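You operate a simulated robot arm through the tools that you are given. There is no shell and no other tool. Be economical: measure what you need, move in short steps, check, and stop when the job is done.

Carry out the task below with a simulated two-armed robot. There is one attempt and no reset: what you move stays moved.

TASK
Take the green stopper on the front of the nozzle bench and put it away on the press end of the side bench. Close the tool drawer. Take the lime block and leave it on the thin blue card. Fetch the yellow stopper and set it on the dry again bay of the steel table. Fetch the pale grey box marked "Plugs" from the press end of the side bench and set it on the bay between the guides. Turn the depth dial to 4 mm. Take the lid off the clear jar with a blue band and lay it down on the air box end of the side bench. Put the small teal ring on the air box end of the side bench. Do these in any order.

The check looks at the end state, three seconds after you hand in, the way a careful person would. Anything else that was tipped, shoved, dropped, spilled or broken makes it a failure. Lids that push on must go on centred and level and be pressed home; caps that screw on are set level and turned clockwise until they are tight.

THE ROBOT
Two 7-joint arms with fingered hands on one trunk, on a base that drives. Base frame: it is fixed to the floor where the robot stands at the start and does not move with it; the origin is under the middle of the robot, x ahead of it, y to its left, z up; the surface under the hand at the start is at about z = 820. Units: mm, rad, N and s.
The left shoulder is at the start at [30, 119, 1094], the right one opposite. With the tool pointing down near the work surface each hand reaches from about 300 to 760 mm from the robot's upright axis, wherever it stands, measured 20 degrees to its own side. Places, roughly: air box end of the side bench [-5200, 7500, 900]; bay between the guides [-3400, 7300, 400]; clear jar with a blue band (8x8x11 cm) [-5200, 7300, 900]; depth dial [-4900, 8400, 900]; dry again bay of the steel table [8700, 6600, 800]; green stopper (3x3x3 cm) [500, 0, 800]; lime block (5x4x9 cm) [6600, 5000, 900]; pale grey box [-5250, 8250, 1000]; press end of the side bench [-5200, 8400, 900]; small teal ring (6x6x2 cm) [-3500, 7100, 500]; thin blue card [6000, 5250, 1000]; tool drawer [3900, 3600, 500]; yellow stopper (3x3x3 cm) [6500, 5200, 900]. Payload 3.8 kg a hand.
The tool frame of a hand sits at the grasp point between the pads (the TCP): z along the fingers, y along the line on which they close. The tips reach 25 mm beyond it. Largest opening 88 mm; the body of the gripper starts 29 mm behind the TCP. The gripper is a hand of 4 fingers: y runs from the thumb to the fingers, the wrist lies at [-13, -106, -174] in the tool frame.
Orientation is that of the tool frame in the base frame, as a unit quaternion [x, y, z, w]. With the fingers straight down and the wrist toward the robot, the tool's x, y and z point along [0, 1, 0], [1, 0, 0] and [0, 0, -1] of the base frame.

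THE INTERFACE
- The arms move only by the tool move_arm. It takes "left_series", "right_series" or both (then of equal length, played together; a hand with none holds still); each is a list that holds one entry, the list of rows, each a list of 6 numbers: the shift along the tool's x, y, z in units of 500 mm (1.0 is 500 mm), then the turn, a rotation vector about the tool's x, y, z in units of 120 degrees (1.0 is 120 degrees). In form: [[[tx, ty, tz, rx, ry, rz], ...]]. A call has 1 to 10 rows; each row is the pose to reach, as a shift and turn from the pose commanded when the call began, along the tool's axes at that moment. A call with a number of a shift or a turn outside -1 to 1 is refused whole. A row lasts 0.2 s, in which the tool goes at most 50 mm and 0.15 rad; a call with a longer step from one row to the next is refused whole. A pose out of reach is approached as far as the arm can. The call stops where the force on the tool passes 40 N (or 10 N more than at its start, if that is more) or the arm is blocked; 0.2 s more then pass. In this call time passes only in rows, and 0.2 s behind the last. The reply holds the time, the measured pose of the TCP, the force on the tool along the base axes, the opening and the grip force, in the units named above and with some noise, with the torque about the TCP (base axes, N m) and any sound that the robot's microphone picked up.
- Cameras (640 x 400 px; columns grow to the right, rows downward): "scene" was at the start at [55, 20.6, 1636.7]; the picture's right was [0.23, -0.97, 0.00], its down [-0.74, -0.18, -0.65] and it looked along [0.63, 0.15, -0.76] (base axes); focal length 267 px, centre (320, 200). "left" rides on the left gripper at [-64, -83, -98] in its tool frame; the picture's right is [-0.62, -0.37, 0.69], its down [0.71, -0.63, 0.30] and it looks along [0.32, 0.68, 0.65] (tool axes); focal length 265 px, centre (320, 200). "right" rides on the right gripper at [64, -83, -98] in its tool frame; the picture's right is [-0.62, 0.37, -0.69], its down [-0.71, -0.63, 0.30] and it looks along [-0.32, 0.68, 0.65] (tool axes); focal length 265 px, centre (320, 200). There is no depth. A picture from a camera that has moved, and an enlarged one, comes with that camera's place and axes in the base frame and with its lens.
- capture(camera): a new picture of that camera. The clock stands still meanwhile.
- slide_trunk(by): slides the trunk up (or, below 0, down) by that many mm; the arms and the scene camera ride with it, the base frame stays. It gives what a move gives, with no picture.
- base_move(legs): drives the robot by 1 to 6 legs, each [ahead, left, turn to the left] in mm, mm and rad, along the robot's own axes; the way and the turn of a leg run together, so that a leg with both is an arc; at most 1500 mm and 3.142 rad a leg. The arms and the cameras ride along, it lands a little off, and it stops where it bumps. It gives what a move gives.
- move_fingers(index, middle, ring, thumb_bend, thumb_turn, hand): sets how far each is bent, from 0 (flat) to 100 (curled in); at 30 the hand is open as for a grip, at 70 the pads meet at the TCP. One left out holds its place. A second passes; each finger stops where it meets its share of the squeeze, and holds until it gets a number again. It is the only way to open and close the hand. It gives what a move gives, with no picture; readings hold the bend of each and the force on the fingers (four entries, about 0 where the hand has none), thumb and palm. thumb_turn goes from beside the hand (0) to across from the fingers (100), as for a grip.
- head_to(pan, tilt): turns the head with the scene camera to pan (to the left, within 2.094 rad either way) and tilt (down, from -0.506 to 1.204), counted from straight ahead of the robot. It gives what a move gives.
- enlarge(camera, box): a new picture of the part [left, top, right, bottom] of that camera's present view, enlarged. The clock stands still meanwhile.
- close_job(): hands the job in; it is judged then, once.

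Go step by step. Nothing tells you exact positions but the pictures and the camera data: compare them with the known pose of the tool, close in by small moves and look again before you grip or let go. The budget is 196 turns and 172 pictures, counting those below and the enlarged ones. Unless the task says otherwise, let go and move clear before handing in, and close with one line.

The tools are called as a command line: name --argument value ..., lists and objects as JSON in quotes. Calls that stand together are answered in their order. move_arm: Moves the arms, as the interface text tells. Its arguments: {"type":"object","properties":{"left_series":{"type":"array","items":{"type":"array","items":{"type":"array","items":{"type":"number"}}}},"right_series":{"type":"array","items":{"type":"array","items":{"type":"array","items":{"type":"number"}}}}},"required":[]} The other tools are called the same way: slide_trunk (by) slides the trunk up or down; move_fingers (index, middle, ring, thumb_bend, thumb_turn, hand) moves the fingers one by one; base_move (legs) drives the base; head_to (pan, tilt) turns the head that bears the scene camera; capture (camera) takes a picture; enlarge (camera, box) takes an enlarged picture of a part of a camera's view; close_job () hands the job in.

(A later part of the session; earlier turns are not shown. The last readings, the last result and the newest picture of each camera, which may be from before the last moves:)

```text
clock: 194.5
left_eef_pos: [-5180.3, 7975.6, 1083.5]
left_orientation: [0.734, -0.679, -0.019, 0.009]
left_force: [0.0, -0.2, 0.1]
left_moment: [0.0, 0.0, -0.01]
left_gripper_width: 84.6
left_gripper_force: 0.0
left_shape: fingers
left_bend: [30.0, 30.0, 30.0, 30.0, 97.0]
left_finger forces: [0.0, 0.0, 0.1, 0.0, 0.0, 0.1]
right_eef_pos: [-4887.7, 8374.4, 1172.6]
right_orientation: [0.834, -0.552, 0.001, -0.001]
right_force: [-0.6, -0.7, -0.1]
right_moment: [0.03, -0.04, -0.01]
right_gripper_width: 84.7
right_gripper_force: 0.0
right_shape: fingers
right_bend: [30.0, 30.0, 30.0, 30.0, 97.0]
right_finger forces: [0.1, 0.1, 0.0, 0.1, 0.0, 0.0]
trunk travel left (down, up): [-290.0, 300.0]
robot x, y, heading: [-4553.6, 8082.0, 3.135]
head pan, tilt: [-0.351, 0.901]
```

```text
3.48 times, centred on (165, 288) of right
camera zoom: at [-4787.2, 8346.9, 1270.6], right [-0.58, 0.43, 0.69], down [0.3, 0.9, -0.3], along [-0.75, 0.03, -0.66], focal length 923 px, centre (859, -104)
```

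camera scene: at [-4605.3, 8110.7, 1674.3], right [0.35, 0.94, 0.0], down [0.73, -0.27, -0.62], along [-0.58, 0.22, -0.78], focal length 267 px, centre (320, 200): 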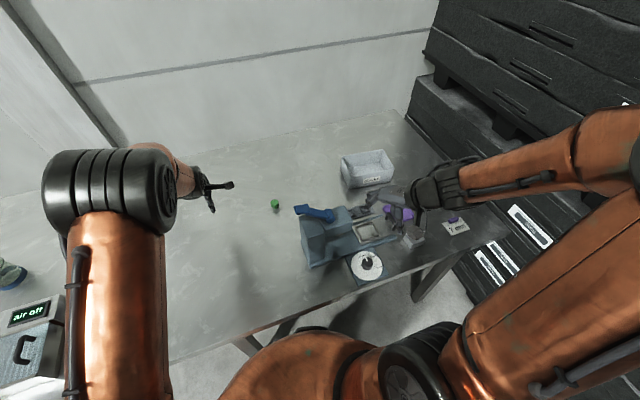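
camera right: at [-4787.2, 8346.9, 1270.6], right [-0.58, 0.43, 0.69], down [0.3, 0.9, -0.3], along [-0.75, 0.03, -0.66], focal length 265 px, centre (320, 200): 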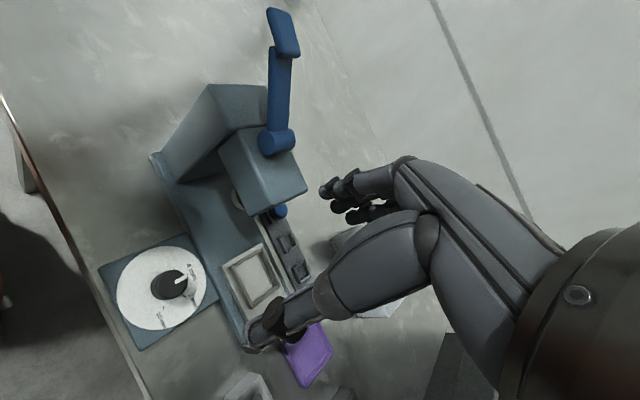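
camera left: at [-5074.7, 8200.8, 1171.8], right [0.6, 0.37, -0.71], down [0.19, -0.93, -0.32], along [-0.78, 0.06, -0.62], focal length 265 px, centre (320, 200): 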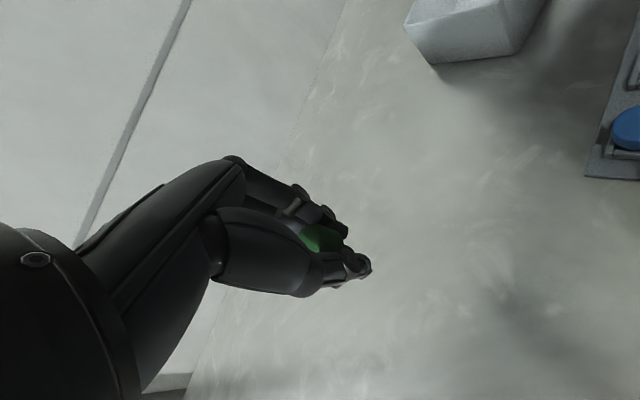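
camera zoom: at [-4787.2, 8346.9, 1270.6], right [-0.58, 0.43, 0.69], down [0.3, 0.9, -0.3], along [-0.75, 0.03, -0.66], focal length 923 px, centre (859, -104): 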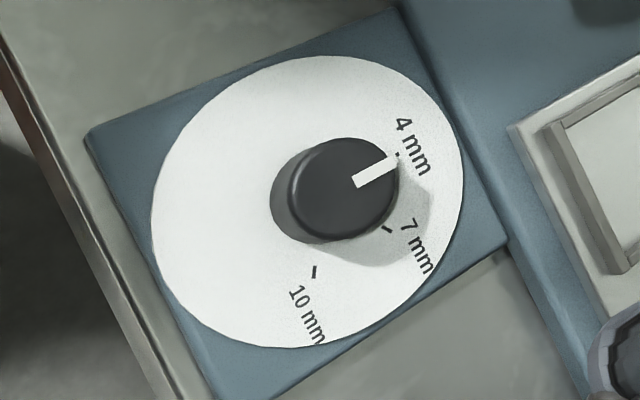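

The dial reads 4 mm, so the side bench work is finished. I'll back out, drive down the aisle and look east.

move_arm --left_series '[[[0, 0, -0.06, 0, 0, 0], [0, -0.08, -0.1, 0, 0, 0], [0, -0.16, -0.14, 0, 0, 0], [0, -0.24, -0.18, 0, 0, 0], [0, -0.32, -0.18, 0, 0, 0], [0.08, -0.36, -0.18, 0, 0, 0]]]'

base_move --legs '[[-290, 0, 0], [0, 0, 1.571], [1500, 0, 0], [1400, 0, 0], [0, 0, 1.571]]'

head_to --pan -0.2 --tilt 0.2

capture --camera "scene"

```text
clock: 195.9
left_eef_pos: [-4995.5, 7945.9, 1168.1]
left_orientation: [0.735, -0.678, -0.02, 0.008]
left_force: [1.1, 0.0, -0.4]
left_moment: [0.04, 0.02, 0.01]
left_gripper_width: 84.5
left_gripper_force: 0.0
left_shape: fingers
left_bend: [30.0, 30.0, 30.0, 30.0, 97.0]
left_finger forces: [0.0, 0.0, 0.0, 0.1, 0.0, 0.0]
right_eef_pos: [-4888.9, 8370.8, 1173.3]
right_orientation: [0.834, -0.552, 0.0, -0.002]
right_force: [1.5, 0.8, 1.0]
right_moment: [0.04, 0.02, -0.01]
right_gripper_width: 84.5
right_gripper_force: 0.1
right_shape: fingers
right_bend: [30.0, 30.0, 30.0, 30.0, 97.0]
right_finger forces: [0.0, 0.0, 0.1, 0.0, 0.0, 0.0]
trunk travel left (down, up): [-290.0, 300.0]
robot x, y, heading: [-4553.6, 8085.0, 3.133]
head pan, tilt: [-0.351, 0.901]
```

```text
clock: 219.1
left_eef_pos: [-3730.6, 5350.4, 1167.4]
left_orientation: [0.641, 0.768, 0.01, 0.018]
left_force: [1.1, -0.4, -0.3]
left_moment: [0.02, -0.03, 0.03]
left_gripper_width: 84.6
left_gripper_force: 0.1
left_shape: fingers
left_bend: [30.0, 30.0, 30.0, 30.0, 97.0]
left_finger forces: [0.0, 0.0, 0.0, 0.0, 0.0, 0.0]
right_eef_pos: [-3793.4, 4918.2, 1172.0]
right_orientation: [0.508, 0.861, 0.0, -0.001]
right_force: [0.7, -0.4, -0.1]
right_moment: [0.01, 0.03, 0.0]
right_gripper_width: 84.6
right_gripper_force: 0.2
right_shape: fingers
right_bend: [30.0, 30.0, 30.0, 30.0, 97.0]
right_finger forces: [0.0, 0.0, 0.0, 0.0, 0.2, 0.0]
trunk travel left (down, up): [-290.0, 300.0]
robot x, y, heading: [-4159.3, 5171.6, 0.096]
head pan, tilt: [-0.351, 0.901]
```

```text
clock: 220.2
left_eef_pos: [-3730.5, 5349.6, 1167.3]
left_orientation: [0.64, 0.768, 0.01, 0.018]
left_force: [-1.2, -0.3, 0.4]
left_moment: [-0.02, 0.02, 0.02]
left_gripper_width: 84.5
left_gripper_force: 0.1
left_shape: fingers
left_bend: [30.0, 30.0, 30.0, 30.0, 97.0]
left_finger forces: [0.1, 0.1, 0.1, 0.0, 0.0, 0.1]
right_eef_pos: [-3793.9, 4916.6, 1172.2]
right_orientation: [0.508, 0.861, -0.001, -0.001]
right_force: [-0.2, 0.8, 0.4]
right_moment: [0.02, 0.0, 0.04]
right_gripper_width: 84.6
right_gripper_force: 0.2
right_shape: fingers
right_bend: [30.0, 30.0, 30.0, 30.0, 97.0]
right_finger forces: [0.0, 0.0, 0.1, 0.1, 0.0, 0.1]
trunk travel left (down, up): [-290.0, 300.0]
robot x, y, heading: [-4159.6, 5175.7, 0.094]
head pan, tilt: [-0.201, 0.201]
```

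```text
78 pictures are left
camera scene: at [-4084.4, 5164.6, 1735.7], right [-0.11, -0.99, 0.0], down [-0.2, 0.02, -0.98], along [0.97, -0.1, -0.2], focal length 267 px, centre (320, 200)
```

scene: 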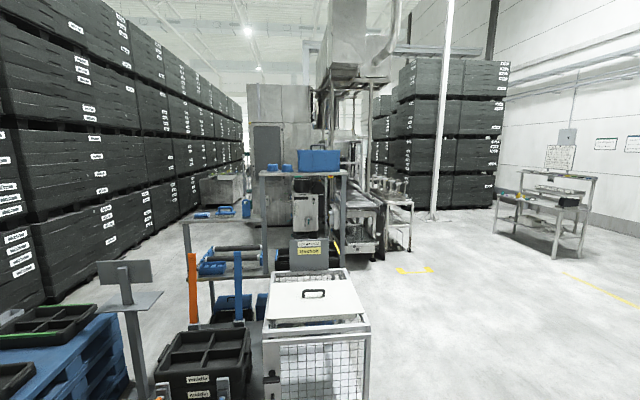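

Looking east, there's an open lane between the machinery (y > 3300) and the start bench (y < 1400). I'll drive to about [0, 2350] and look again.

base_move --legs '[[0, 0, -0.994], [1500, 0, 0], [0, 0, 0.44], [1500, 0, 0], [1500, 0, 0]]'

head_to --pan 0.6 --tilt 0.25

capture --camera "scene"

```text
clock: 245.3
left_eef_pos: [-48.8, 2737.1, 1167.9]
left_orientation: [0.816, 0.578, 0.005, 0.019]
left_force: [-0.6, 0.6, 0.2]
left_moment: [-0.01, 0.02, -0.02]
left_gripper_width: 84.6
left_gripper_force: 0.1
left_shape: fingers
left_bend: [30.0, 30.0, 30.0, 30.0, 97.0]
left_finger forces: [0.0, 0.1, 0.1, 0.1, 0.0, 0.1]
right_eef_pos: [-318.5, 2393.1, 1171.8]
right_orientation: [0.712, 0.702, 0.0, -0.002]
right_force: [0.6, -0.9, -1.1]
right_moment: [0.03, 0.03, 0.01]
right_gripper_width: 84.5
right_gripper_force: 0.1
right_shape: fingers
right_bend: [30.0, 30.0, 30.0, 30.0, 97.0]
right_finger forces: [0.0, 0.0, 0.0, 0.0, 0.0, 0.0]
trunk travel left (down, up): [-290.0, 300.0]
robot x, y, heading: [-507.6, 2794.5, -0.421]
head pan, tilt: [-0.201, 0.201]
```

```text
clock: 246.4
left_eef_pos: [-50.1, 2737.1, 1168.2]
left_orientation: [0.816, 0.578, 0.005, 0.019]
left_force: [0.0, 0.0, 0.0]
left_moment: [0.0, 0.0, -0.01]
left_gripper_width: 84.3
left_gripper_force: 0.0
left_shape: fingers
left_bend: [30.0, 30.0, 30.0, 30.0, 97.0]
left_finger forces: [0.1, 0.0, 0.1, 0.1, 0.0, 0.1]
right_eef_pos: [-319.4, 2392.1, 1171.9]
right_orientation: [0.711, 0.703, 0.0, -0.001]
right_force: [-0.5, 0.3, 0.6]
right_moment: [0.05, 0.0, -0.02]
right_gripper_width: 84.5
right_gripper_force: 0.0
right_shape: fingers
right_bend: [30.0, 30.0, 30.0, 30.0, 97.0]
right_finger forces: [0.1, 0.0, 0.1, 0.1, 0.0, 0.0]
trunk travel left (down, up): [-290.0, 300.0]
robot x, y, heading: [-505.1, 2794.5, -0.423]
head pan, tilt: [0.6, 0.25]
```

```text
77 pictures are left
camera scene: at [-433.4, 2821.9, 1731.3], right [0.18, -0.98, 0.0], down [-0.24, -0.04, -0.97], along [0.95, 0.17, -0.25], focal length 267 px, centre (320, 200)
```

scene: 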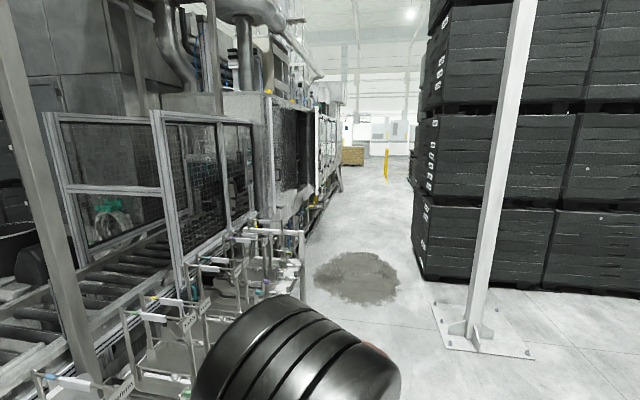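

The corridor east runs along y ≈ 2850 between the machine and the crates. I'll drive partway along it.

base_move --legs '[[0, 0, 0.435], [1450, 0, 0], [1450, 0, 0]]'

head_to --pan 0.5 --tilt 0.4

capture --camera "scene"

```text
clock: 261.3
left_eef_pos: [2755.9, 2894.1, 1168.5]
left_orientation: [0.685, 0.728, 0.009, 0.019]
left_force: [-0.4, 0.1, 0.0]
left_moment: [0.03, 0.01, 0.02]
left_gripper_width: 84.5
left_gripper_force: 0.0
left_shape: fingers
left_bend: [30.0, 30.0, 30.0, 30.0, 97.0]
left_finger forces: [0.0, 0.0, 0.1, 0.0, 0.0, 0.0]
right_eef_pos: [2640.6, 2472.2, 1172.5]
right_orientation: [0.559, 0.829, 0.0, -0.002]
right_force: [0.3, 0.3, -0.6]
right_moment: [-0.01, -0.04, 0.02]
right_gripper_width: 84.3
right_gripper_force: 0.1
right_shape: fingers
right_bend: [30.0, 30.0, 30.0, 30.0, 97.0]
right_finger forces: [0.2, 0.0, 0.0, 0.0, 0.0, 0.1]
trunk travel left (down, up): [-290.0, 300.0]
robot x, y, heading: [2310.8, 2773.5, -0.025]
head pan, tilt: [0.6, 0.25]
```

```text
clock: 262.0
left_eef_pos: [2755.5, 2894.4, 1167.2]
left_orientation: [0.684, 0.729, 0.01, 0.018]
left_force: [-0.3, -0.1, -0.1]
left_moment: [0.02, -0.02, -0.04]
left_gripper_width: 84.8
left_gripper_force: 0.0
left_shape: fingers
left_bend: [30.0, 30.0, 30.0, 30.0, 97.0]
left_finger forces: [0.0, 0.1, 0.0, 0.1, 0.0, 0.0]
right_eef_pos: [2639.2, 2472.0, 1172.0]
right_orientation: [0.559, 0.829, -0.001, -0.001]
right_force: [0.0, -0.5, 0.3]
right_moment: [-0.04, 0.01, -0.03]
right_gripper_width: 84.5
right_gripper_force: 0.1
right_shape: fingers
right_bend: [30.0, 30.0, 30.0, 30.0, 97.0]
right_finger forces: [0.0, 0.1, 0.0, 0.1, 0.0, 0.0]
trunk travel left (down, up): [-290.0, 300.0]
robot x, y, heading: [2309.3, 2771.8, -0.026]
head pan, tilt: [0.499, 0.4]
```

```text
76 pictures are left
camera scene: at [2373.0, 2815.8, 1717.3], right [0.46, -0.89, 0.0], down [-0.35, -0.18, -0.92], along [0.82, 0.42, -0.39], focal length 267 px, centre (320, 200)
```

scene: 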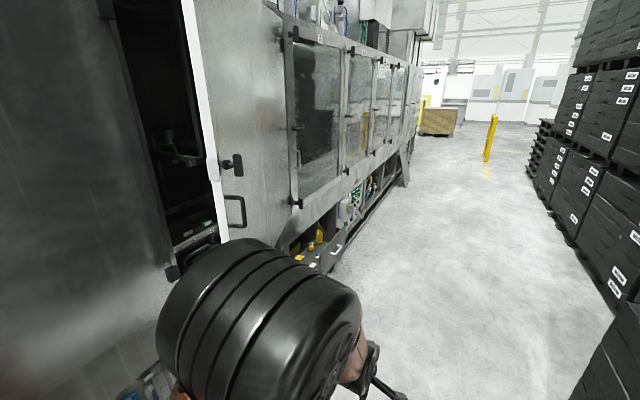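

enlarge --camera "scene" --box '[260, 190, 420, 290]'

```text
4.00 times, centred on (340, 240) of scene
camera zoom: at [2373.0, 2815.8, 1717.3], right [0.46, -0.89, 0.0], down [-0.35, -0.18, -0.92], along [0.82, 0.42, -0.39], focal length 1068 px, centre (240, 40)
```

zoom: 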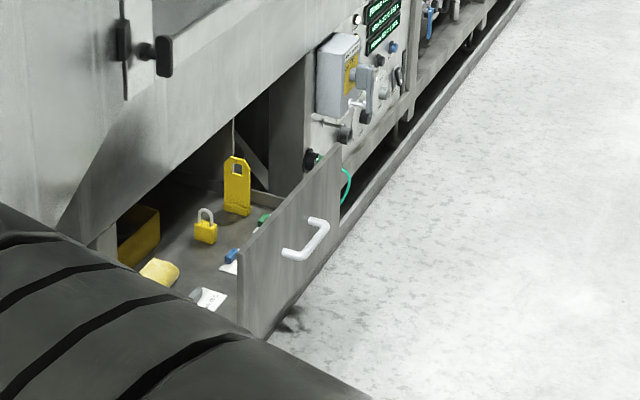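

The open tool drawer's front panel is at about y = 3560, x 3830–4285, opening toward the corridor. I'll drive in front of it and face it.

base_move --legs '[[0, 0, 0.03], [1450, 0, 0], [420, 0, 0], [0, 0, 1.571]]'

slide_trunk --by -200

head_to --pan 0.0 --tilt 0.8

capture --camera "scene"

capture --camera "left"

```text
clock: 275.7
left_eef_pos: [4056.0, 3200.3, 1167.1]
left_orientation: [-0.051, 0.998, 0.019, 0.007]
left_force: [0.1, -1.1, 0.3]
left_moment: [0.01, 0.01, 0.02]
left_gripper_width: 84.5
left_gripper_force: 0.1
left_shape: fingers
left_bend: [30.0, 30.0, 30.0, 30.0, 97.0]
left_finger forces: [0.0, 0.1, 0.1, 0.0, 0.0, 0.0]
right_eef_pos: [4481.1, 3101.0, 1171.7]
right_orientation: [-0.21, 0.978, -0.001, 0.0]
right_force: [0.1, 0.4, 0.2]
right_moment: [0.0, 0.03, -0.03]
right_gripper_width: 84.4
right_gripper_force: 0.0
right_shape: fingers
right_bend: [30.0, 30.0, 30.0, 30.0, 97.0]
right_finger forces: [0.1, 0.0, 0.1, 0.1, 0.0, 0.0]
trunk travel left (down, up): [-290.0, 300.0]
robot x, y, heading: [4196.8, 2763.5, 1.586]
head pan, tilt: [0.499, 0.4]
```

```text
clock: 277.9
left_eef_pos: [4055.2, 3199.4, 967.1]
left_orientation: [-0.05, 0.999, 0.02, 0.006]
left_force: [0.1, 0.1, 0.0]
left_moment: [-0.01, 0.04, 0.03]
left_gripper_width: 84.7
left_gripper_force: 0.1
left_shape: fingers
left_bend: [30.0, 30.0, 30.0, 30.0, 97.0]
left_finger forces: [0.0, 0.0, 0.1, 0.0, 0.0, 0.0]
right_eef_pos: [4481.4, 3100.3, 972.3]
right_orientation: [-0.211, 0.978, -0.001, 0.0]
right_force: [0.3, -0.6, 0.3]
right_moment: [0.01, 0.05, 0.02]
right_gripper_width: 84.4
right_gripper_force: 0.1
right_shape: fingers
right_bend: [30.0, 30.0, 30.0, 30.0, 97.0]
right_finger forces: [0.0, 0.0, 0.1, 0.1, 0.0, 0.0]
trunk travel left (down, up): [-90.0, 500.0]
robot x, y, heading: [4196.0, 2761.7, 1.579]
head pan, tilt: [0.499, 0.4]
```

```text
clock: 278.8
left_eef_pos: [4055.1, 3199.4, 967.5]
left_orientation: [-0.05, 0.999, 0.02, 0.006]
left_force: [-0.3, -0.2, -0.4]
left_moment: [0.06, -0.01, 0.01]
left_gripper_width: 84.4
left_gripper_force: 0.0
left_shape: fingers
left_bend: [30.0, 30.0, 30.0, 30.0, 97.0]
left_finger forces: [0.0, 0.0, 0.1, 0.0, 0.0, 0.0]
right_eef_pos: [4481.3, 3101.4, 972.3]
right_orientation: [-0.21, 0.978, -0.001, -0.001]
right_force: [0.5, 0.4, -0.2]
right_moment: [0.02, 0.01, 0.03]
right_gripper_width: 84.5
right_gripper_force: 0.1
right_shape: fingers
right_bend: [30.0, 30.0, 30.0, 30.0, 97.0]
right_finger forces: [0.1, 0.0, 0.1, 0.0, 0.0, 0.1]
trunk travel left (down, up): [-90.0, 500.0]
robot x, y, heading: [4197.2, 2761.0, 1.589]
head pan, tilt: [0.0, 0.799]
```

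```text
74 pictures are left
camera scene: at [4195.7, 2824.2, 1482.2], right [1.0, 0.02, 0.0], down [0.01, -0.72, -0.7], along [-0.01, 0.7, -0.72], focal length 267 px, centre (320, 200)
```

scene: 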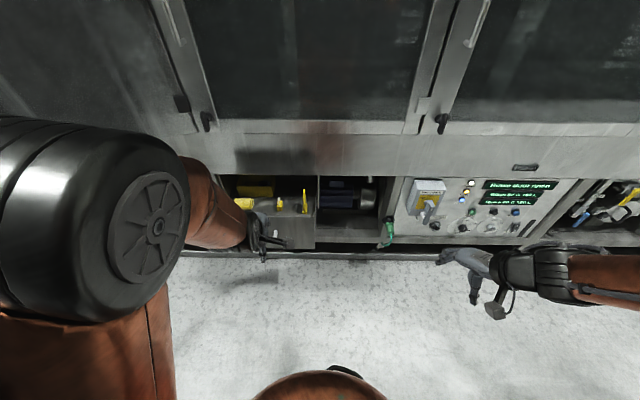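

```text
73 pictures are left
camera left: at [4126.6, 3118.6, 1063.5], right [0.66, -0.28, -0.7], down [-0.64, -0.69, -0.34], along [-0.38, 0.67, -0.63], focal length 265 px, centre (320, 200)
```

left: 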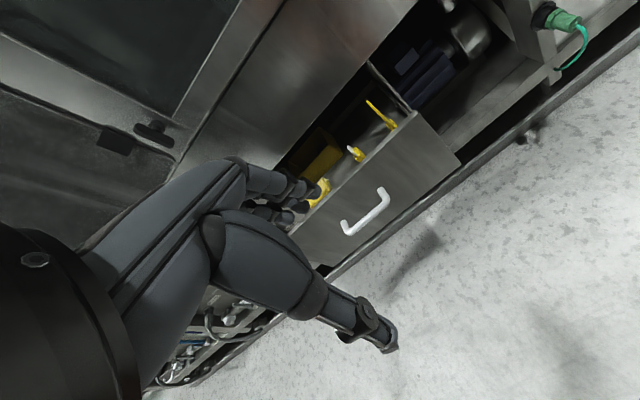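

The handle is at about [3934, 3505, 552], and the panel spans to x ≈ 4165, z 417–650. I'll close the left hand into a fist and lower it in front of the panel.

move_fingers --hand "left" --index 70 --middle 70 --ring 70 --thumb_bend 70

slide_trunk --by -90

move_arm --left_series '[[[0, 0, 0.09, 0, 0, 0], [0, 0, 0.18, 0, 0, 0], [0, 0, 0.27, 0, 0, 0], [0, 0, 0.36, 0, 0, 0], [0, 0, 0.45, 0, 0, 0], [0, 0, 0.54, 0, 0, 0], [0, 0, 0.6, 0, 0, 0]]]'

base_move --legs '[[230, 0, -0.01]]'

capture --camera "left"

```text
clock: 279.8
left_eef_pos: [4056.0, 3199.1, 967.3]
left_orientation: [-0.051, 0.998, 0.02, 0.006]
left_force: [0.1, -0.6, -0.1]
left_moment: [0.01, 0.0, -0.02]
left_gripper_width: 0.0
left_gripper_force: 0.2
left_shape: fingers
left_bend: [70.0, 70.0, 70.0, 70.0, 97.0]
left_finger forces: [0.0, 0.0, 0.1, 0.0, 0.1, 0.0]
right_eef_pos: [4481.3, 3101.2, 972.1]
right_orientation: [-0.21, 0.978, -0.001, -0.001]
right_force: [-0.1, -0.5, 0.7]
right_moment: [0.01, 0.01, 0.02]
right_gripper_width: 84.4
right_gripper_force: 0.1
right_shape: fingers
right_bend: [30.0, 30.0, 30.0, 30.0, 97.0]
right_finger forces: [0.0, 0.0, 0.1, 0.0, 0.1, 0.1]
trunk travel left (down, up): [-90.0, 500.0]
robot x, y, heading: [4197.3, 2761.8, 1.584]
head pan, tilt: [0.0, 0.799]
```

```text
clock: 281.1
left_eef_pos: [4055.4, 3200.5, 877.7]
left_orientation: [-0.05, 0.999, 0.02, 0.006]
left_force: [0.3, -0.6, -1.3]
left_moment: [0.0, -0.01, -0.04]
left_gripper_width: 0.1
left_gripper_force: 0.0
left_shape: fingers
left_bend: [70.0, 70.0, 70.0, 70.0, 97.0]
left_finger forces: [0.1, 0.0, 0.1, 0.0, 0.0, 0.1]
right_eef_pos: [4480.6, 3102.4, 883.2]
right_orientation: [-0.212, 0.977, -0.001, -0.001]
right_force: [0.4, 0.8, 0.2]
right_moment: [-0.01, 0.0, 0.0]
right_gripper_width: 84.3
right_gripper_force: 0.0
right_shape: fingers
right_bend: [30.0, 30.0, 30.0, 30.0, 97.0]
right_finger forces: [0.1, 0.0, 0.0, 0.0, 0.0, 0.0]
trunk travel left (down, up): [0.0, 590.0]
robot x, y, heading: [4192.9, 2759.1, 1.584]
head pan, tilt: [0.0, 0.799]
```

```text
clock: 282.7
left_eef_pos: [4059.2, 3213.6, 576.0]
left_orientation: [-0.051, 0.998, 0.02, 0.007]
left_force: [-0.5, -0.4, -0.2]
left_moment: [0.0, -0.02, -0.01]
left_gripper_width: 0.0
left_gripper_force: 0.1
left_shape: fingers
left_bend: [70.0, 70.0, 70.0, 70.0, 97.0]
left_finger forces: [0.0, 0.0, 0.0, 0.0, 0.1, 0.0]
right_eef_pos: [4481.4, 3102.0, 882.7]
right_orientation: [-0.211, 0.977, -0.001, -0.001]
right_force: [-0.5, -0.8, 0.3]
right_moment: [0.0, 0.0, 0.02]
right_gripper_width: 84.6
right_gripper_force: 0.1
right_shape: fingers
right_bend: [30.0, 30.0, 30.0, 30.0, 97.0]
right_finger forces: [0.0, 0.0, 0.0, 0.1, 0.0, 0.0]
trunk travel left (down, up): [0.0, 590.0]
robot x, y, heading: [4197.0, 2759.7, 1.591]
head pan, tilt: [0.0, 0.799]
```

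```text
clock: 284.4
left_eef_pos: [4065.0, 3445.5, 576.3]
left_orientation: [-0.042, 0.999, 0.02, 0.007]
left_force: [0.2, 0.5, -0.4]
left_moment: [0.02, 0.03, -0.02]
left_gripper_width: 0.0
left_gripper_force: 0.0
left_shape: fingers
left_bend: [70.0, 70.0, 70.0, 70.0, 97.0]
left_finger forces: [0.0, 0.1, 0.0, 0.0, 0.0, 0.1]
right_eef_pos: [4484.6, 3329.2, 882.8]
right_orientation: [-0.204, 0.979, -0.003, 0.0]
right_force: [-0.1, 0.0, -0.4]
right_moment: [-0.02, -0.06, -0.02]
right_gripper_width: 84.1
right_gripper_force: 0.0
right_shape: fingers
right_bend: [30.0, 30.0, 30.0, 30.0, 97.0]
right_finger forces: [0.0, 0.1, 0.0, 0.0, 0.0, 0.1]
trunk travel left (down, up): [0.0, 590.0]
robot x, y, heading: [4194.2, 2991.6, 1.572]
head pan, tilt: [0.0, 0.799]
```

```text
72 pictures are left
camera left: at [4134.7, 3365.2, 672.2], right [0.66, -0.29, -0.7], down [-0.65, -0.68, -0.34], along [-0.37, 0.68, -0.63], focal length 265 px, centre (320, 200)
```

left: 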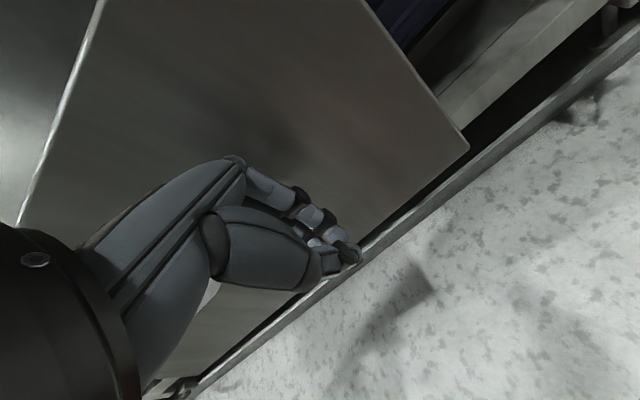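

The fist is in front of the panel. Pushing the drawer closed.

move_arm --left_series '[[[0, 0.05, 0, 0, 0, 0], [0, 0.1, 0, 0, 0, 0], [0, 0.15, 0, 0, 0, 0], [0, 0.2, 0, 0, 0, 0], [0, 0.25, 0, 0, 0, 0], [0, 0.3, 0, 0, 0, 0], [0, 0.35, 0, 0, 0, 0], [0, 0.4, 0, 0, 0, 0], [0, 0.45, 0, 0, 0, 0], [0, 0.5, 0, 0, 0, 0]]]'

capture --camera "left"

capture --camera "scene"

```text
clock: 286.6
left_eef_pos: [4044.3, 3696.6, 586.3]
left_orientation: [-0.043, 0.999, 0.019, 0.006]
left_force: [0.4, 0.2, 0.0]
left_moment: [-0.05, -0.02, -0.05]
left_gripper_width: 0.0
left_gripper_force: 0.2
left_shape: fingers
left_bend: [70.0, 70.0, 70.0, 70.0, 97.0]
left_finger forces: [0.0, 0.1, 0.9, 0.0, 0.0, 0.1]
right_eef_pos: [4485.3, 3327.6, 881.7]
right_orientation: [-0.205, 0.979, -0.001, -0.001]
right_force: [0.6, -0.2, -0.4]
right_moment: [0.0, 0.03, 0.02]
right_gripper_width: 84.5
right_gripper_force: 0.1
right_shape: fingers
right_bend: [30.0, 30.0, 30.0, 30.0, 97.0]
right_finger forces: [0.0, 0.0, 0.0, 0.0, 0.0, 0.0]
trunk travel left (down, up): [0.0, 590.0]
robot x, y, heading: [4198.0, 2995.5, 1.564]
head pan, tilt: [0.0, 0.799]
```

```text
71 pictures are left
camera left: at [4114.9, 3614.0, 682.4], right [0.66, -0.29, -0.7], down [-0.65, -0.68, -0.34], along [-0.37, 0.68, -0.63], focal length 265 px, centre (320, 200)
```

left: 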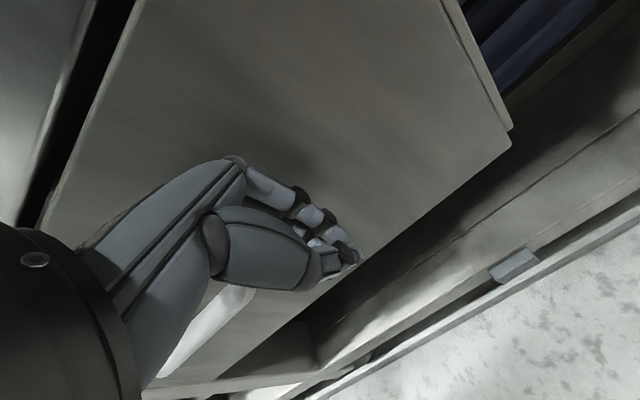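

```text
70 pictures are left
camera scene: at [4194.7, 3056.0, 1392.1], right [1.0, 0.0, 0.0], down [0.0, -0.72, -0.7], along [0.0, 0.7, -0.72], focal length 267 px, centre (320, 200)
```

scene: 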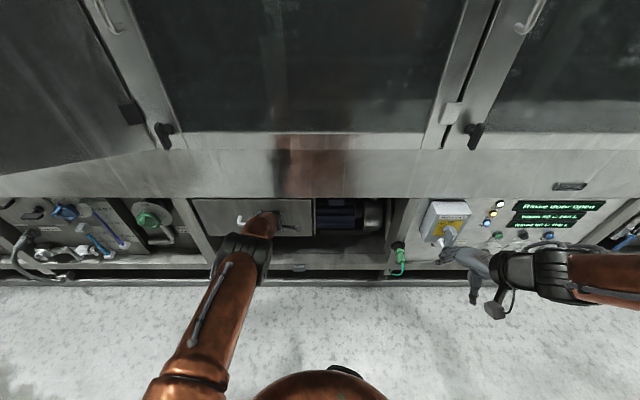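

The drawer slid in; I'll keep pushing until it meets its stop.

move_arm --left_series '[[[0, 0.02, 0, 0, 0, 0], [0, 0.04, 0, 0, 0, 0], [0, 0.06, 0, 0, 0, 0], [0, 0.08, 0, 0, 0, 0], [0, 0.1, 0, 0, 0, 0], [0, 0.12, 0, 0, 0, 0]]]'

capture --camera "left"

```text
clock: 288.0
left_eef_pos: [4043.7, 3712.1, 586.7]
left_orientation: [-0.043, 0.999, 0.02, 0.006]
left_force: [4.0, 2.1, 1.0]
left_moment: [-0.01, 0.05, -0.18]
left_gripper_width: 0.2
left_gripper_force: 2.3
left_shape: fingers
left_bend: [70.0, 70.0, 70.0, 70.0, 97.0]
left_finger forces: [0.0, 0.0, 4.4, 0.1, 0.0, 0.0]
left hand out of reach, approached as far as the arm can: row 3, 4, 5, 6
right_eef_pos: [4485.3, 3328.5, 882.4]
right_orientation: [-0.204, 0.979, -0.002, -0.001]
right_force: [-0.1, 0.6, -0.2]
right_moment: [-0.02, 0.03, -0.01]
right_gripper_width: 84.3
right_gripper_force: 0.0
right_shape: fingers
right_bend: [30.0, 30.0, 30.0, 30.0, 97.0]
right_finger forces: [0.1, 0.0, 0.1, 0.0, 0.0, 0.0]
trunk travel left (down, up): [0.0, 590.0]
robot x, y, heading: [4197.5, 2989.9, 1.571]
head pan, tilt: [0.0, 0.799]
```

```text
69 pictures are left
camera left: at [4113.6, 3630.1, 682.0], right [0.66, -0.29, -0.7], down [-0.65, -0.68, -0.34], along [-0.37, 0.68, -0.63], focal length 265 px, centre (320, 200)
```

left: 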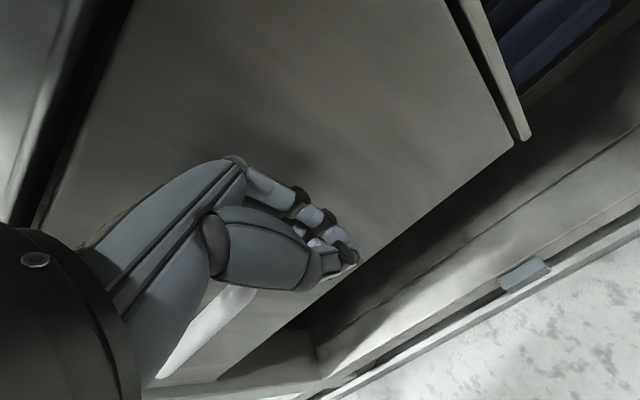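

The arm is at its reach limit. I'll draw back a little, drive 90 mm nearer and push again so the force stop works.

move_arm --left_series '[[[0, -0.09, 0, 0, 0, 0], [0, -0.18, 0, 0, 0, 0], [0, -0.22, 0, 0, 0, 0]]]'

base_move --legs '[[90, 0, 0]]'

move_arm --left_series '[[[0, 0.03, 0, 0, 0, 0], [0, 0.05, 0, 0, 0, 0], [0, 0.07, 0, 0, 0, 0], [0, 0.09, 0, 0, 0, 0], [0, 0.11, 0, 0, 0, 0], [0, 0.13, 0, 0, 0, 0], [0, 0.15, 0, 0, 0, 0], [0, 0.17, 0, 0, 0, 0], [0, 0.19, 0, 0, 0, 0]]]'

capture --camera "left"

```text
clock: 288.8
left_eef_pos: [4053.8, 3601.0, 585.6]
left_orientation: [-0.043, 0.999, 0.02, 0.007]
left_force: [-0.5, 0.1, -0.7]
left_moment: [-0.03, 0.0, 0.0]
left_gripper_width: 0.1
left_gripper_force: 0.1
left_shape: fingers
left_bend: [70.0, 70.0, 70.0, 70.0, 97.0]
left_finger forces: [0.0, 0.1, 0.1, 0.0, 0.0, 0.0]
right_eef_pos: [4485.0, 3328.2, 883.8]
right_orientation: [-0.203, 0.979, -0.001, -0.001]
right_force: [-0.8, -0.7, 1.1]
right_moment: [-0.02, 0.0, 0.02]
right_gripper_width: 84.4
right_gripper_force: 0.1
right_shape: fingers
right_bend: [30.0, 30.0, 30.0, 30.0, 97.0]
right_finger forces: [0.0, 0.0, 0.1, 0.1, 0.0, 0.1]
trunk travel left (down, up): [0.0, 590.0]
robot x, y, heading: [4195.7, 2992.9, 1.571]
head pan, tilt: [0.0, 0.799]
```

```text
clock: 289.9
left_eef_pos: [4049.9, 3689.0, 583.5]
left_orientation: [-0.044, 0.999, 0.019, 0.006]
left_force: [0.3, 0.3, -0.8]
left_moment: [-0.02, -0.02, 0.01]
left_gripper_width: 0.0
left_gripper_force: 0.1
left_shape: fingers
left_bend: [70.0, 70.0, 70.0, 70.0, 97.0]
left_finger forces: [0.0, 0.0, 0.1, 0.0, 0.0, 0.1]
right_eef_pos: [4482.7, 3418.2, 881.3]
right_orientation: [-0.204, 0.979, -0.002, 0.0]
right_force: [0.2, -0.5, -0.5]
right_moment: [0.0, -0.05, 0.04]
right_gripper_width: 84.6
right_gripper_force: 0.0
right_shape: fingers
right_bend: [30.0, 30.0, 30.0, 30.0, 97.0]
right_finger forces: [0.0, 0.1, 0.0, 0.0, 0.0, 0.0]
trunk travel left (down, up): [0.0, 590.0]
robot x, y, heading: [4193.7, 3083.0, 1.578]
head pan, tilt: [0.0, 0.799]
```

```text
clock: 290.9
left_eef_pos: [4046.0, 3722.1, 580.2]
left_orientation: [-0.045, 0.999, 0.008, 0.008]
left_force: [0.9, -16.5, 6.2]
left_moment: [0.52, 0.11, 0.18]
left_gripper_width: 0.1
left_gripper_force: 8.1
left_shape: fingers
left_bend: [70.0, 70.0, 70.0, 70.0, 97.0]
left_finger forces: [0.0, 17.1, 0.1, 0.1, 0.0, 0.0]
right_eef_pos: [4483.8, 3418.2, 882.5]
right_orientation: [-0.205, 0.979, -0.003, 0.0]
right_force: [-0.4, 0.5, 0.0]
right_moment: [-0.05, -0.02, 0.01]
right_gripper_width: 84.2
right_gripper_force: 0.2
right_shape: fingers
right_bend: [30.0, 30.0, 30.0, 30.0, 97.0]
right_finger forces: [0.1, 0.0, 0.0, 0.0, 0.0, 0.0]
trunk travel left (down, up): [0.0, 590.0]
robot x, y, heading: [4198.7, 3082.2, 1.581]
head pan, tilt: [0.0, 0.799]
stopped in row 4 (left hand): the force on the tool passed its limit at 45 N (the readings are from after the stop); the commanded pose is now the measured one
```

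```text
68 pictures are left
camera left: at [4115.8, 3642.1, 677.5], right [0.66, -0.3, -0.69], down [-0.65, -0.69, -0.32], along [-0.37, 0.66, -0.65], focal length 265 px, centre (320, 200)
```

left: 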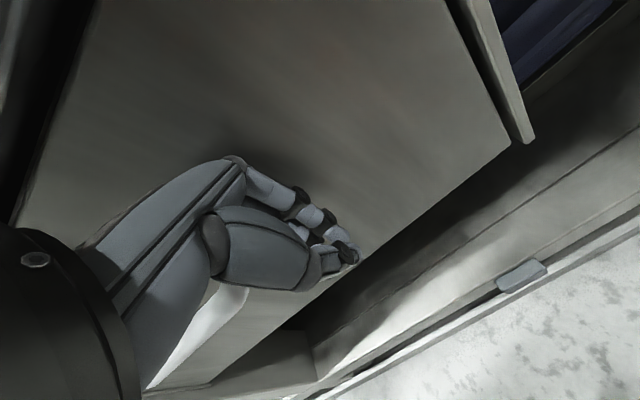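

The drawer has met its stop: closed. I'll withdraw, raise, and drive on east.

move_arm --left_series '[[[0, -0.08, 0, 0, 0, 0], [0, -0.17, 0, 0, 0, 0], [0, -0.26, 0, 0, 0, 0], [0, -0.35, 0, 0, 0, 0], [0, -0.4, -0.05, 0, 0, 0], [0, -0.4, -0.14, 0, 0, 0], [0, -0.4, -0.23, 0, 0, 0], [0, -0.4, -0.32, 0, 0, 0], [0, -0.4, -0.41, 0, 0, 0], [0, -0.4, -0.5, 0, 0, 0]]]'

move_fingers --hand "left" --index 30 --middle 30 --ring 30 --thumb_bend 30

base_move --legs '[[-320, 0, 0], [0, 0, -1.571]]'

slide_trunk --by 290

head_to --pan 0.4 --tilt 0.25

capture --camera "scene"

```text
clock: 293.1
left_eef_pos: [4060.4, 3515.8, 826.5]
left_orientation: [-0.044, 0.999, 0.01, 0.007]
left_force: [-0.9, -0.6, -0.6]
left_moment: [-0.03, -0.01, 0.02]
left_gripper_width: 0.0
left_gripper_force: 0.0
left_shape: fingers
left_bend: [70.0, 70.0, 70.0, 70.0, 97.0]
left_finger forces: [0.0, 0.1, 0.0, 0.0, 0.0, 0.1]
right_eef_pos: [4483.1, 3416.5, 883.1]
right_orientation: [-0.205, 0.979, -0.001, -0.001]
right_force: [-0.3, 0.1, -0.2]
right_moment: [-0.01, 0.02, -0.01]
right_gripper_width: 84.4
right_gripper_force: 0.1
right_shape: fingers
right_bend: [30.0, 30.0, 30.0, 30.0, 97.0]
right_finger forces: [0.1, 0.0, 0.0, 0.0, 0.0, 0.0]
trunk travel left (down, up): [0.0, 590.0]
robot x, y, heading: [4196.4, 3079.8, 1.578]
head pan, tilt: [0.0, 0.799]
```

```text
clock: 294.1
left_eef_pos: [4060.1, 3515.8, 826.1]
left_orientation: [-0.043, 0.999, 0.011, 0.006]
left_force: [-0.2, 0.3, 0.2]
left_moment: [0.02, 0.01, -0.03]
left_gripper_width: 84.1
left_gripper_force: 0.1
left_shape: fingers
left_bend: [30.0, 30.0, 30.0, 30.0, 97.0]
left_finger forces: [0.0, 0.1, 0.0, 0.1, 0.0, 0.0]
right_eef_pos: [4483.1, 3417.9, 881.9]
right_orientation: [-0.205, 0.979, -0.001, 0.0]
right_force: [0.4, 0.5, -0.3]
right_moment: [0.0, 0.02, 0.0]
right_gripper_width: 84.4
right_gripper_force: 0.1
right_shape: fingers
right_bend: [30.0, 30.0, 30.0, 30.0, 97.0]
right_finger forces: [0.0, 0.0, 0.0, 0.0, 0.0, 0.1]
trunk travel left (down, up): [0.0, 590.0]
robot x, y, heading: [4193.3, 3079.9, 1.568]
head pan, tilt: [0.0, 0.799]
```

```text
clock: 300.1
left_eef_pos: [4636.8, 2875.5, 826.0]
left_orientation: [0.692, 0.722, 0.003, 0.013]
left_force: [0.2, -1.5, 0.3]
left_moment: [0.02, 0.0, -0.03]
left_gripper_width: 84.3
left_gripper_force: 0.0
left_shape: fingers
left_bend: [30.0, 30.0, 30.0, 30.0, 97.0]
left_finger forces: [0.0, 0.0, 0.0, 0.0, 0.1, 0.0]
right_eef_pos: [4518.2, 2456.5, 883.4]
right_orientation: [0.566, 0.824, 0.0, 0.0]
right_force: [0.4, -0.6, 0.1]
right_moment: [0.03, -0.01, 0.02]
right_gripper_width: 84.1
right_gripper_force: 0.0
right_shape: fingers
right_bend: [30.0, 30.0, 30.0, 30.0, 97.0]
right_finger forces: [0.0, 0.0, 0.0, 0.0, 0.1, 0.0]
trunk travel left (down, up): [0.0, 590.0]
robot x, y, heading: [4195.8, 2759.3, -0.041]
head pan, tilt: [0.0, 0.799]
```

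```text
clock: 303.1
left_eef_pos: [4637.4, 2874.3, 1115.5]
left_orientation: [0.692, 0.722, 0.003, 0.012]
left_force: [-0.2, 0.2, 0.8]
left_moment: [0.03, 0.02, -0.03]
left_gripper_width: 84.3
left_gripper_force: 0.0
left_shape: fingers
left_bend: [30.0, 30.0, 30.0, 30.0, 97.0]
left_finger forces: [0.0, 0.0, 0.1, 0.1, 0.0, 0.0]
right_eef_pos: [4518.3, 2456.0, 1172.8]
right_orientation: [0.566, 0.824, 0.0, -0.001]
right_force: [0.1, -0.3, -0.4]
right_moment: [0.0, 0.03, 0.01]
right_gripper_width: 84.4
right_gripper_force: 0.1
right_shape: fingers
right_bend: [30.0, 30.0, 30.0, 30.0, 97.0]
right_finger forces: [0.0, 0.0, 0.1, 0.1, 0.1, 0.0]
trunk travel left (down, up): [-290.0, 300.0]
robot x, y, heading: [4193.9, 2758.7, -0.043]
head pan, tilt: [0.0, 0.799]
```

```text
clock: 304.0
left_eef_pos: [4637.6, 2874.4, 1116.7]
left_orientation: [0.692, 0.722, 0.002, 0.012]
left_force: [0.4, -0.2, 0.1]
left_moment: [0.01, 0.01, 0.03]
left_gripper_width: 84.3
left_gripper_force: 0.0
left_shape: fingers
left_bend: [30.0, 30.0, 30.0, 30.0, 97.0]
left_finger forces: [0.1, 0.1, 0.0, 0.0, 0.1, 0.0]
right_eef_pos: [4518.4, 2455.6, 1171.6]
right_orientation: [0.566, 0.824, 0.0, -0.002]
right_force: [0.0, -0.3, -0.2]
right_moment: [0.0, 0.01, 0.03]
right_gripper_width: 84.5
right_gripper_force: 0.0
right_shape: fingers
right_bend: [30.0, 30.0, 30.0, 30.0, 97.0]
right_finger forces: [0.1, 0.0, 0.1, 0.0, 0.0, 0.1]
trunk travel left (down, up): [-290.0, 300.0]
robot x, y, heading: [4195.4, 2760.8, -0.042]
head pan, tilt: [0.4, 0.25]
```

```text
67 pictures are left
camera scene: at [4261.6, 2795.9, 1731.2], right [0.35, -0.94, 0.0], down [-0.23, -0.09, -0.97], along [0.91, 0.34, -0.25], focal length 267 px, centre (320, 200)
```

scene: 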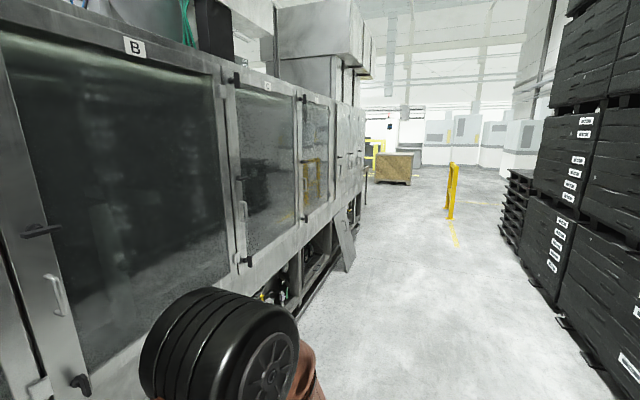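

The machine line continues east, and the lime block must be behind it. I'll drive along to its far end and look around the corner.

base_move --legs '[[0, 0, 0.045], [1450, 0, 0], [1450, 0, 0], [1450, 0, 0]]'

head_to --pan 1.35 --tilt 0.2

capture --camera "scene"

```text
clock: 325.0
left_eef_pos: [8910.0, 3077.9, 1115.6]
left_orientation: [0.655, 0.756, 0.003, 0.012]
left_force: [-0.1, 1.1, 0.9]
left_moment: [0.0, -0.01, -0.01]
left_gripper_width: 84.4
left_gripper_force: 0.0
left_shape: fingers
left_bend: [30.0, 30.0, 30.0, 30.0, 97.0]
left_finger forces: [0.0, 0.0, 0.1, 0.1, 0.0, 0.0]
right_eef_pos: [8834.7, 2649.9, 1171.6]
right_orientation: [0.523, 0.852, -0.001, -0.001]
right_force: [0.3, -0.2, 0.2]
right_moment: [0.0, 0.02, 0.01]
right_gripper_width: 84.3
right_gripper_force: 0.0
right_shape: fingers
right_bend: [30.0, 30.0, 30.0, 30.0, 97.0]
right_finger forces: [0.0, 0.0, 0.0, 0.0, 0.1, 0.0]
trunk travel left (down, up): [-290.0, 300.0]
robot x, y, heading: [8482.0, 2915.4, 0.058]
head pan, tilt: [0.4, 0.25]
```

```text
clock: 326.2
left_eef_pos: [8910.3, 3077.7, 1116.5]
left_orientation: [0.654, 0.756, 0.003, 0.012]
left_force: [0.4, 0.2, 0.0]
left_moment: [0.0, 0.02, -0.01]
left_gripper_width: 84.5
left_gripper_force: 0.1
left_shape: fingers
left_bend: [30.0, 30.0, 30.0, 30.0, 97.0]
left_finger forces: [0.0, 0.0, 0.0, 0.0, 0.0, 0.1]
right_eef_pos: [8835.3, 2648.8, 1172.6]
right_orientation: [0.523, 0.852, 0.0, -0.001]
right_force: [0.4, -0.7, -0.1]
right_moment: [0.02, 0.01, 0.0]
right_gripper_width: 84.4
right_gripper_force: 0.1
right_shape: fingers
right_bend: [30.0, 30.0, 30.0, 30.0, 97.0]
right_finger forces: [0.0, 0.0, 0.1, 0.0, 0.0, 0.0]
trunk travel left (down, up): [-290.0, 300.0]
robot x, y, heading: [8481.3, 2919.0, 0.058]
head pan, tilt: [1.349, 0.201]
```

```text
66 pictures are left
camera scene: at [8476.9, 3010.7, 1735.8], right [0.99, -0.16, 0.0], down [-0.03, -0.2, -0.98], along [0.16, 0.97, -0.2], focal length 267 px, centre (320, 200)
```

scene: 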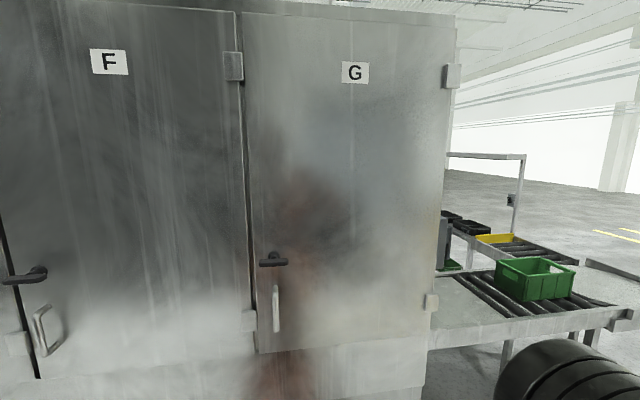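

The machine ends at x ≈ 8950, where roller conveyors with a green crate come out. I'll go around them to the east and look back.

base_move --legs '[[0, 0, -0.04], [1450, 0, 0], [1350, 0, 0]]'

head_to --pan 1.7 --tilt 0.25

capture --camera "scene"

```text
clock: 340.1
left_eef_pos: [11718.7, 3081.8, 1116.6]
left_orientation: [0.677, 0.736, 0.003, 0.012]
left_force: [-1.3, 0.1, 0.0]
left_moment: [-0.01, 0.02, 0.01]
left_gripper_width: 84.2
left_gripper_force: 0.0
left_shape: fingers
left_bend: [30.0, 30.0, 30.0, 30.0, 97.0]
left_finger forces: [0.0, 0.1, 0.0, 0.1, 0.0, 0.0]
right_eef_pos: [11616.2, 2659.7, 1172.0]
right_orientation: [0.549, 0.836, 0.0, -0.001]
right_force: [0.1, 0.0, -0.2]
right_moment: [0.0, 0.0, 0.0]
right_gripper_width: 84.4
right_gripper_force: 0.1
right_shape: fingers
right_bend: [30.0, 30.0, 30.0, 30.0, 97.0]
right_finger forces: [0.0, 0.0, 0.0, 0.1, 0.1, 0.0]
trunk travel left (down, up): [-290.0, 300.0]
robot x, y, heading: [11280.8, 2949.0, -0.004]
head pan, tilt: [1.349, 0.201]
```

```text
clock: 341.0
left_eef_pos: [11718.1, 3082.9, 1116.3]
left_orientation: [0.678, 0.735, 0.003, 0.012]
left_force: [-0.4, 0.9, -0.3]
left_moment: [0.0, -0.01, -0.03]
left_gripper_width: 84.1
left_gripper_force: 0.1
left_shape: fingers
left_bend: [30.0, 30.0, 30.0, 30.0, 97.0]
left_finger forces: [0.0, 0.0, 0.0, 0.0, 0.0, 0.0]
right_eef_pos: [11615.6, 2658.9, 1172.3]
right_orientation: [0.549, 0.836, -0.001, -0.001]
right_force: [-0.4, -0.1, -0.7]
right_moment: [0.03, 0.02, 0.0]
right_gripper_width: 84.5
right_gripper_force: 0.0
right_shape: fingers
right_bend: [30.0, 30.0, 30.0, 30.0, 97.0]
right_finger forces: [0.0, 0.0, 0.0, 0.0, 0.0, 0.1]
trunk travel left (down, up): [-290.0, 300.0]
robot x, y, heading: [11284.2, 2950.6, -0.002]
head pan, tilt: [1.7, 0.25]
```

```text
65 pictures are left
camera scene: at [11248.0, 3044.3, 1731.3], right [0.99, 0.13, 0.0], down [0.03, -0.24, -0.97], along [-0.12, 0.96, -0.25], focal length 267 px, centre (320, 200)
```

scene: 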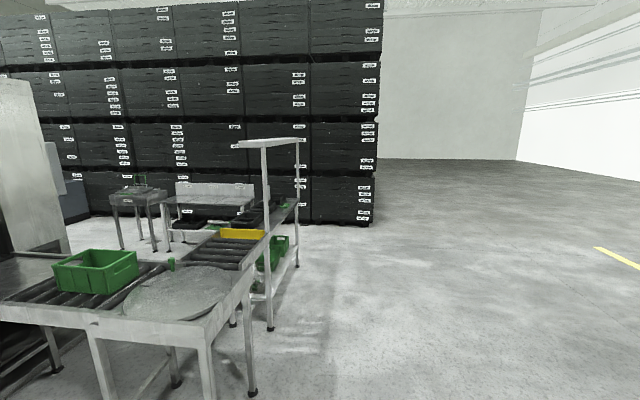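

The conveyor's east side is at about x = 10650, and the way north past it is open. I'll go up to y ≈ 7000 and face west.

base_move --legs '[[0, 0, 1.571], [1400, 0, 0], [1400, 0, 0], [1250, 0, 0], [0, 0, 1.571]]'

head_to --pan 0.15 --tilt 0.25

capture --camera "scene"

```text
clock: 368.2
left_eef_pos: [10640.7, 6819.6, 1115.9]
left_orientation: [0.761, -0.649, -0.013, 0.004]
left_force: [-0.9, 0.2, 0.3]
left_moment: [0.0, -0.01, 0.0]
left_gripper_width: 84.3
left_gripper_force: 0.1
left_shape: fingers
left_bend: [30.0, 30.0, 30.0, 30.0, 97.0]
left_finger forces: [0.0, 0.0, 0.0, 0.0, 0.0, 0.1]
right_eef_pos: [10708.4, 7249.7, 1172.3]
right_orientation: [0.856, -0.517, 0.001, -0.001]
right_force: [0.4, 0.5, 0.5]
right_moment: [0.0, -0.01, -0.01]
right_gripper_width: 84.2
right_gripper_force: 0.1
right_shape: fingers
right_bend: [30.0, 30.0, 30.0, 30.0, 97.0]
right_finger forces: [0.1, 0.0, 0.1, 0.0, 0.0, 0.1]
trunk travel left (down, up): [-290.0, 300.0]
robot x, y, heading: [11071.4, 6988.4, -3.066]
head pan, tilt: [1.7, 0.25]
```

```text
clock: 369.8
left_eef_pos: [10640.2, 6819.9, 1115.0]
left_orientation: [0.761, -0.649, -0.012, 0.004]
left_force: [-0.4, 0.1, -0.3]
left_moment: [-0.01, -0.02, 0.0]
left_gripper_width: 84.1
left_gripper_force: 0.1
left_shape: fingers
left_bend: [30.0, 30.0, 30.0, 30.0, 97.0]
left_finger forces: [0.0, 0.0, 0.0, 0.0, 0.1, 0.0]
right_eef_pos: [10708.4, 7250.2, 1171.6]
right_orientation: [0.856, -0.516, 0.0, -0.001]
right_force: [0.0, 0.7, 0.2]
right_moment: [-0.02, -0.01, 0.0]
right_gripper_width: 84.2
right_gripper_force: 0.0
right_shape: fingers
right_bend: [30.0, 30.0, 30.0, 30.0, 97.0]
right_finger forces: [0.0, 0.1, 0.1, 0.1, 0.1, 0.0]
trunk travel left (down, up): [-290.0, 300.0]
robot x, y, heading: [11068.8, 6985.3, -3.064]
head pan, tilt: [0.15, 0.25]
```

```text
64 pictures are left
camera scene: at [10993.9, 6970.7, 1731.2], right [-0.22, 0.97, 0.0], down [0.24, 0.06, -0.97], along [-0.94, -0.22, -0.25], focal length 267 px, centre (320, 200)
```

scene: 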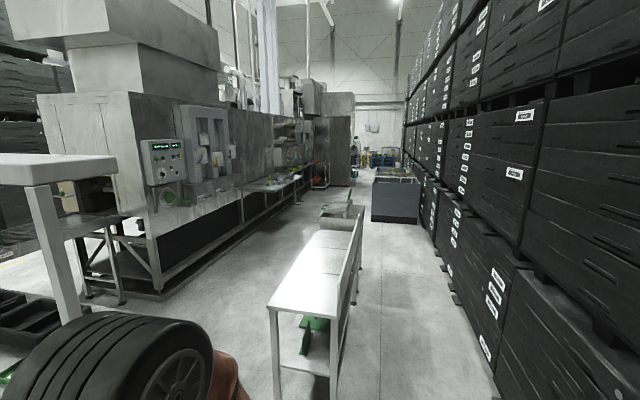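

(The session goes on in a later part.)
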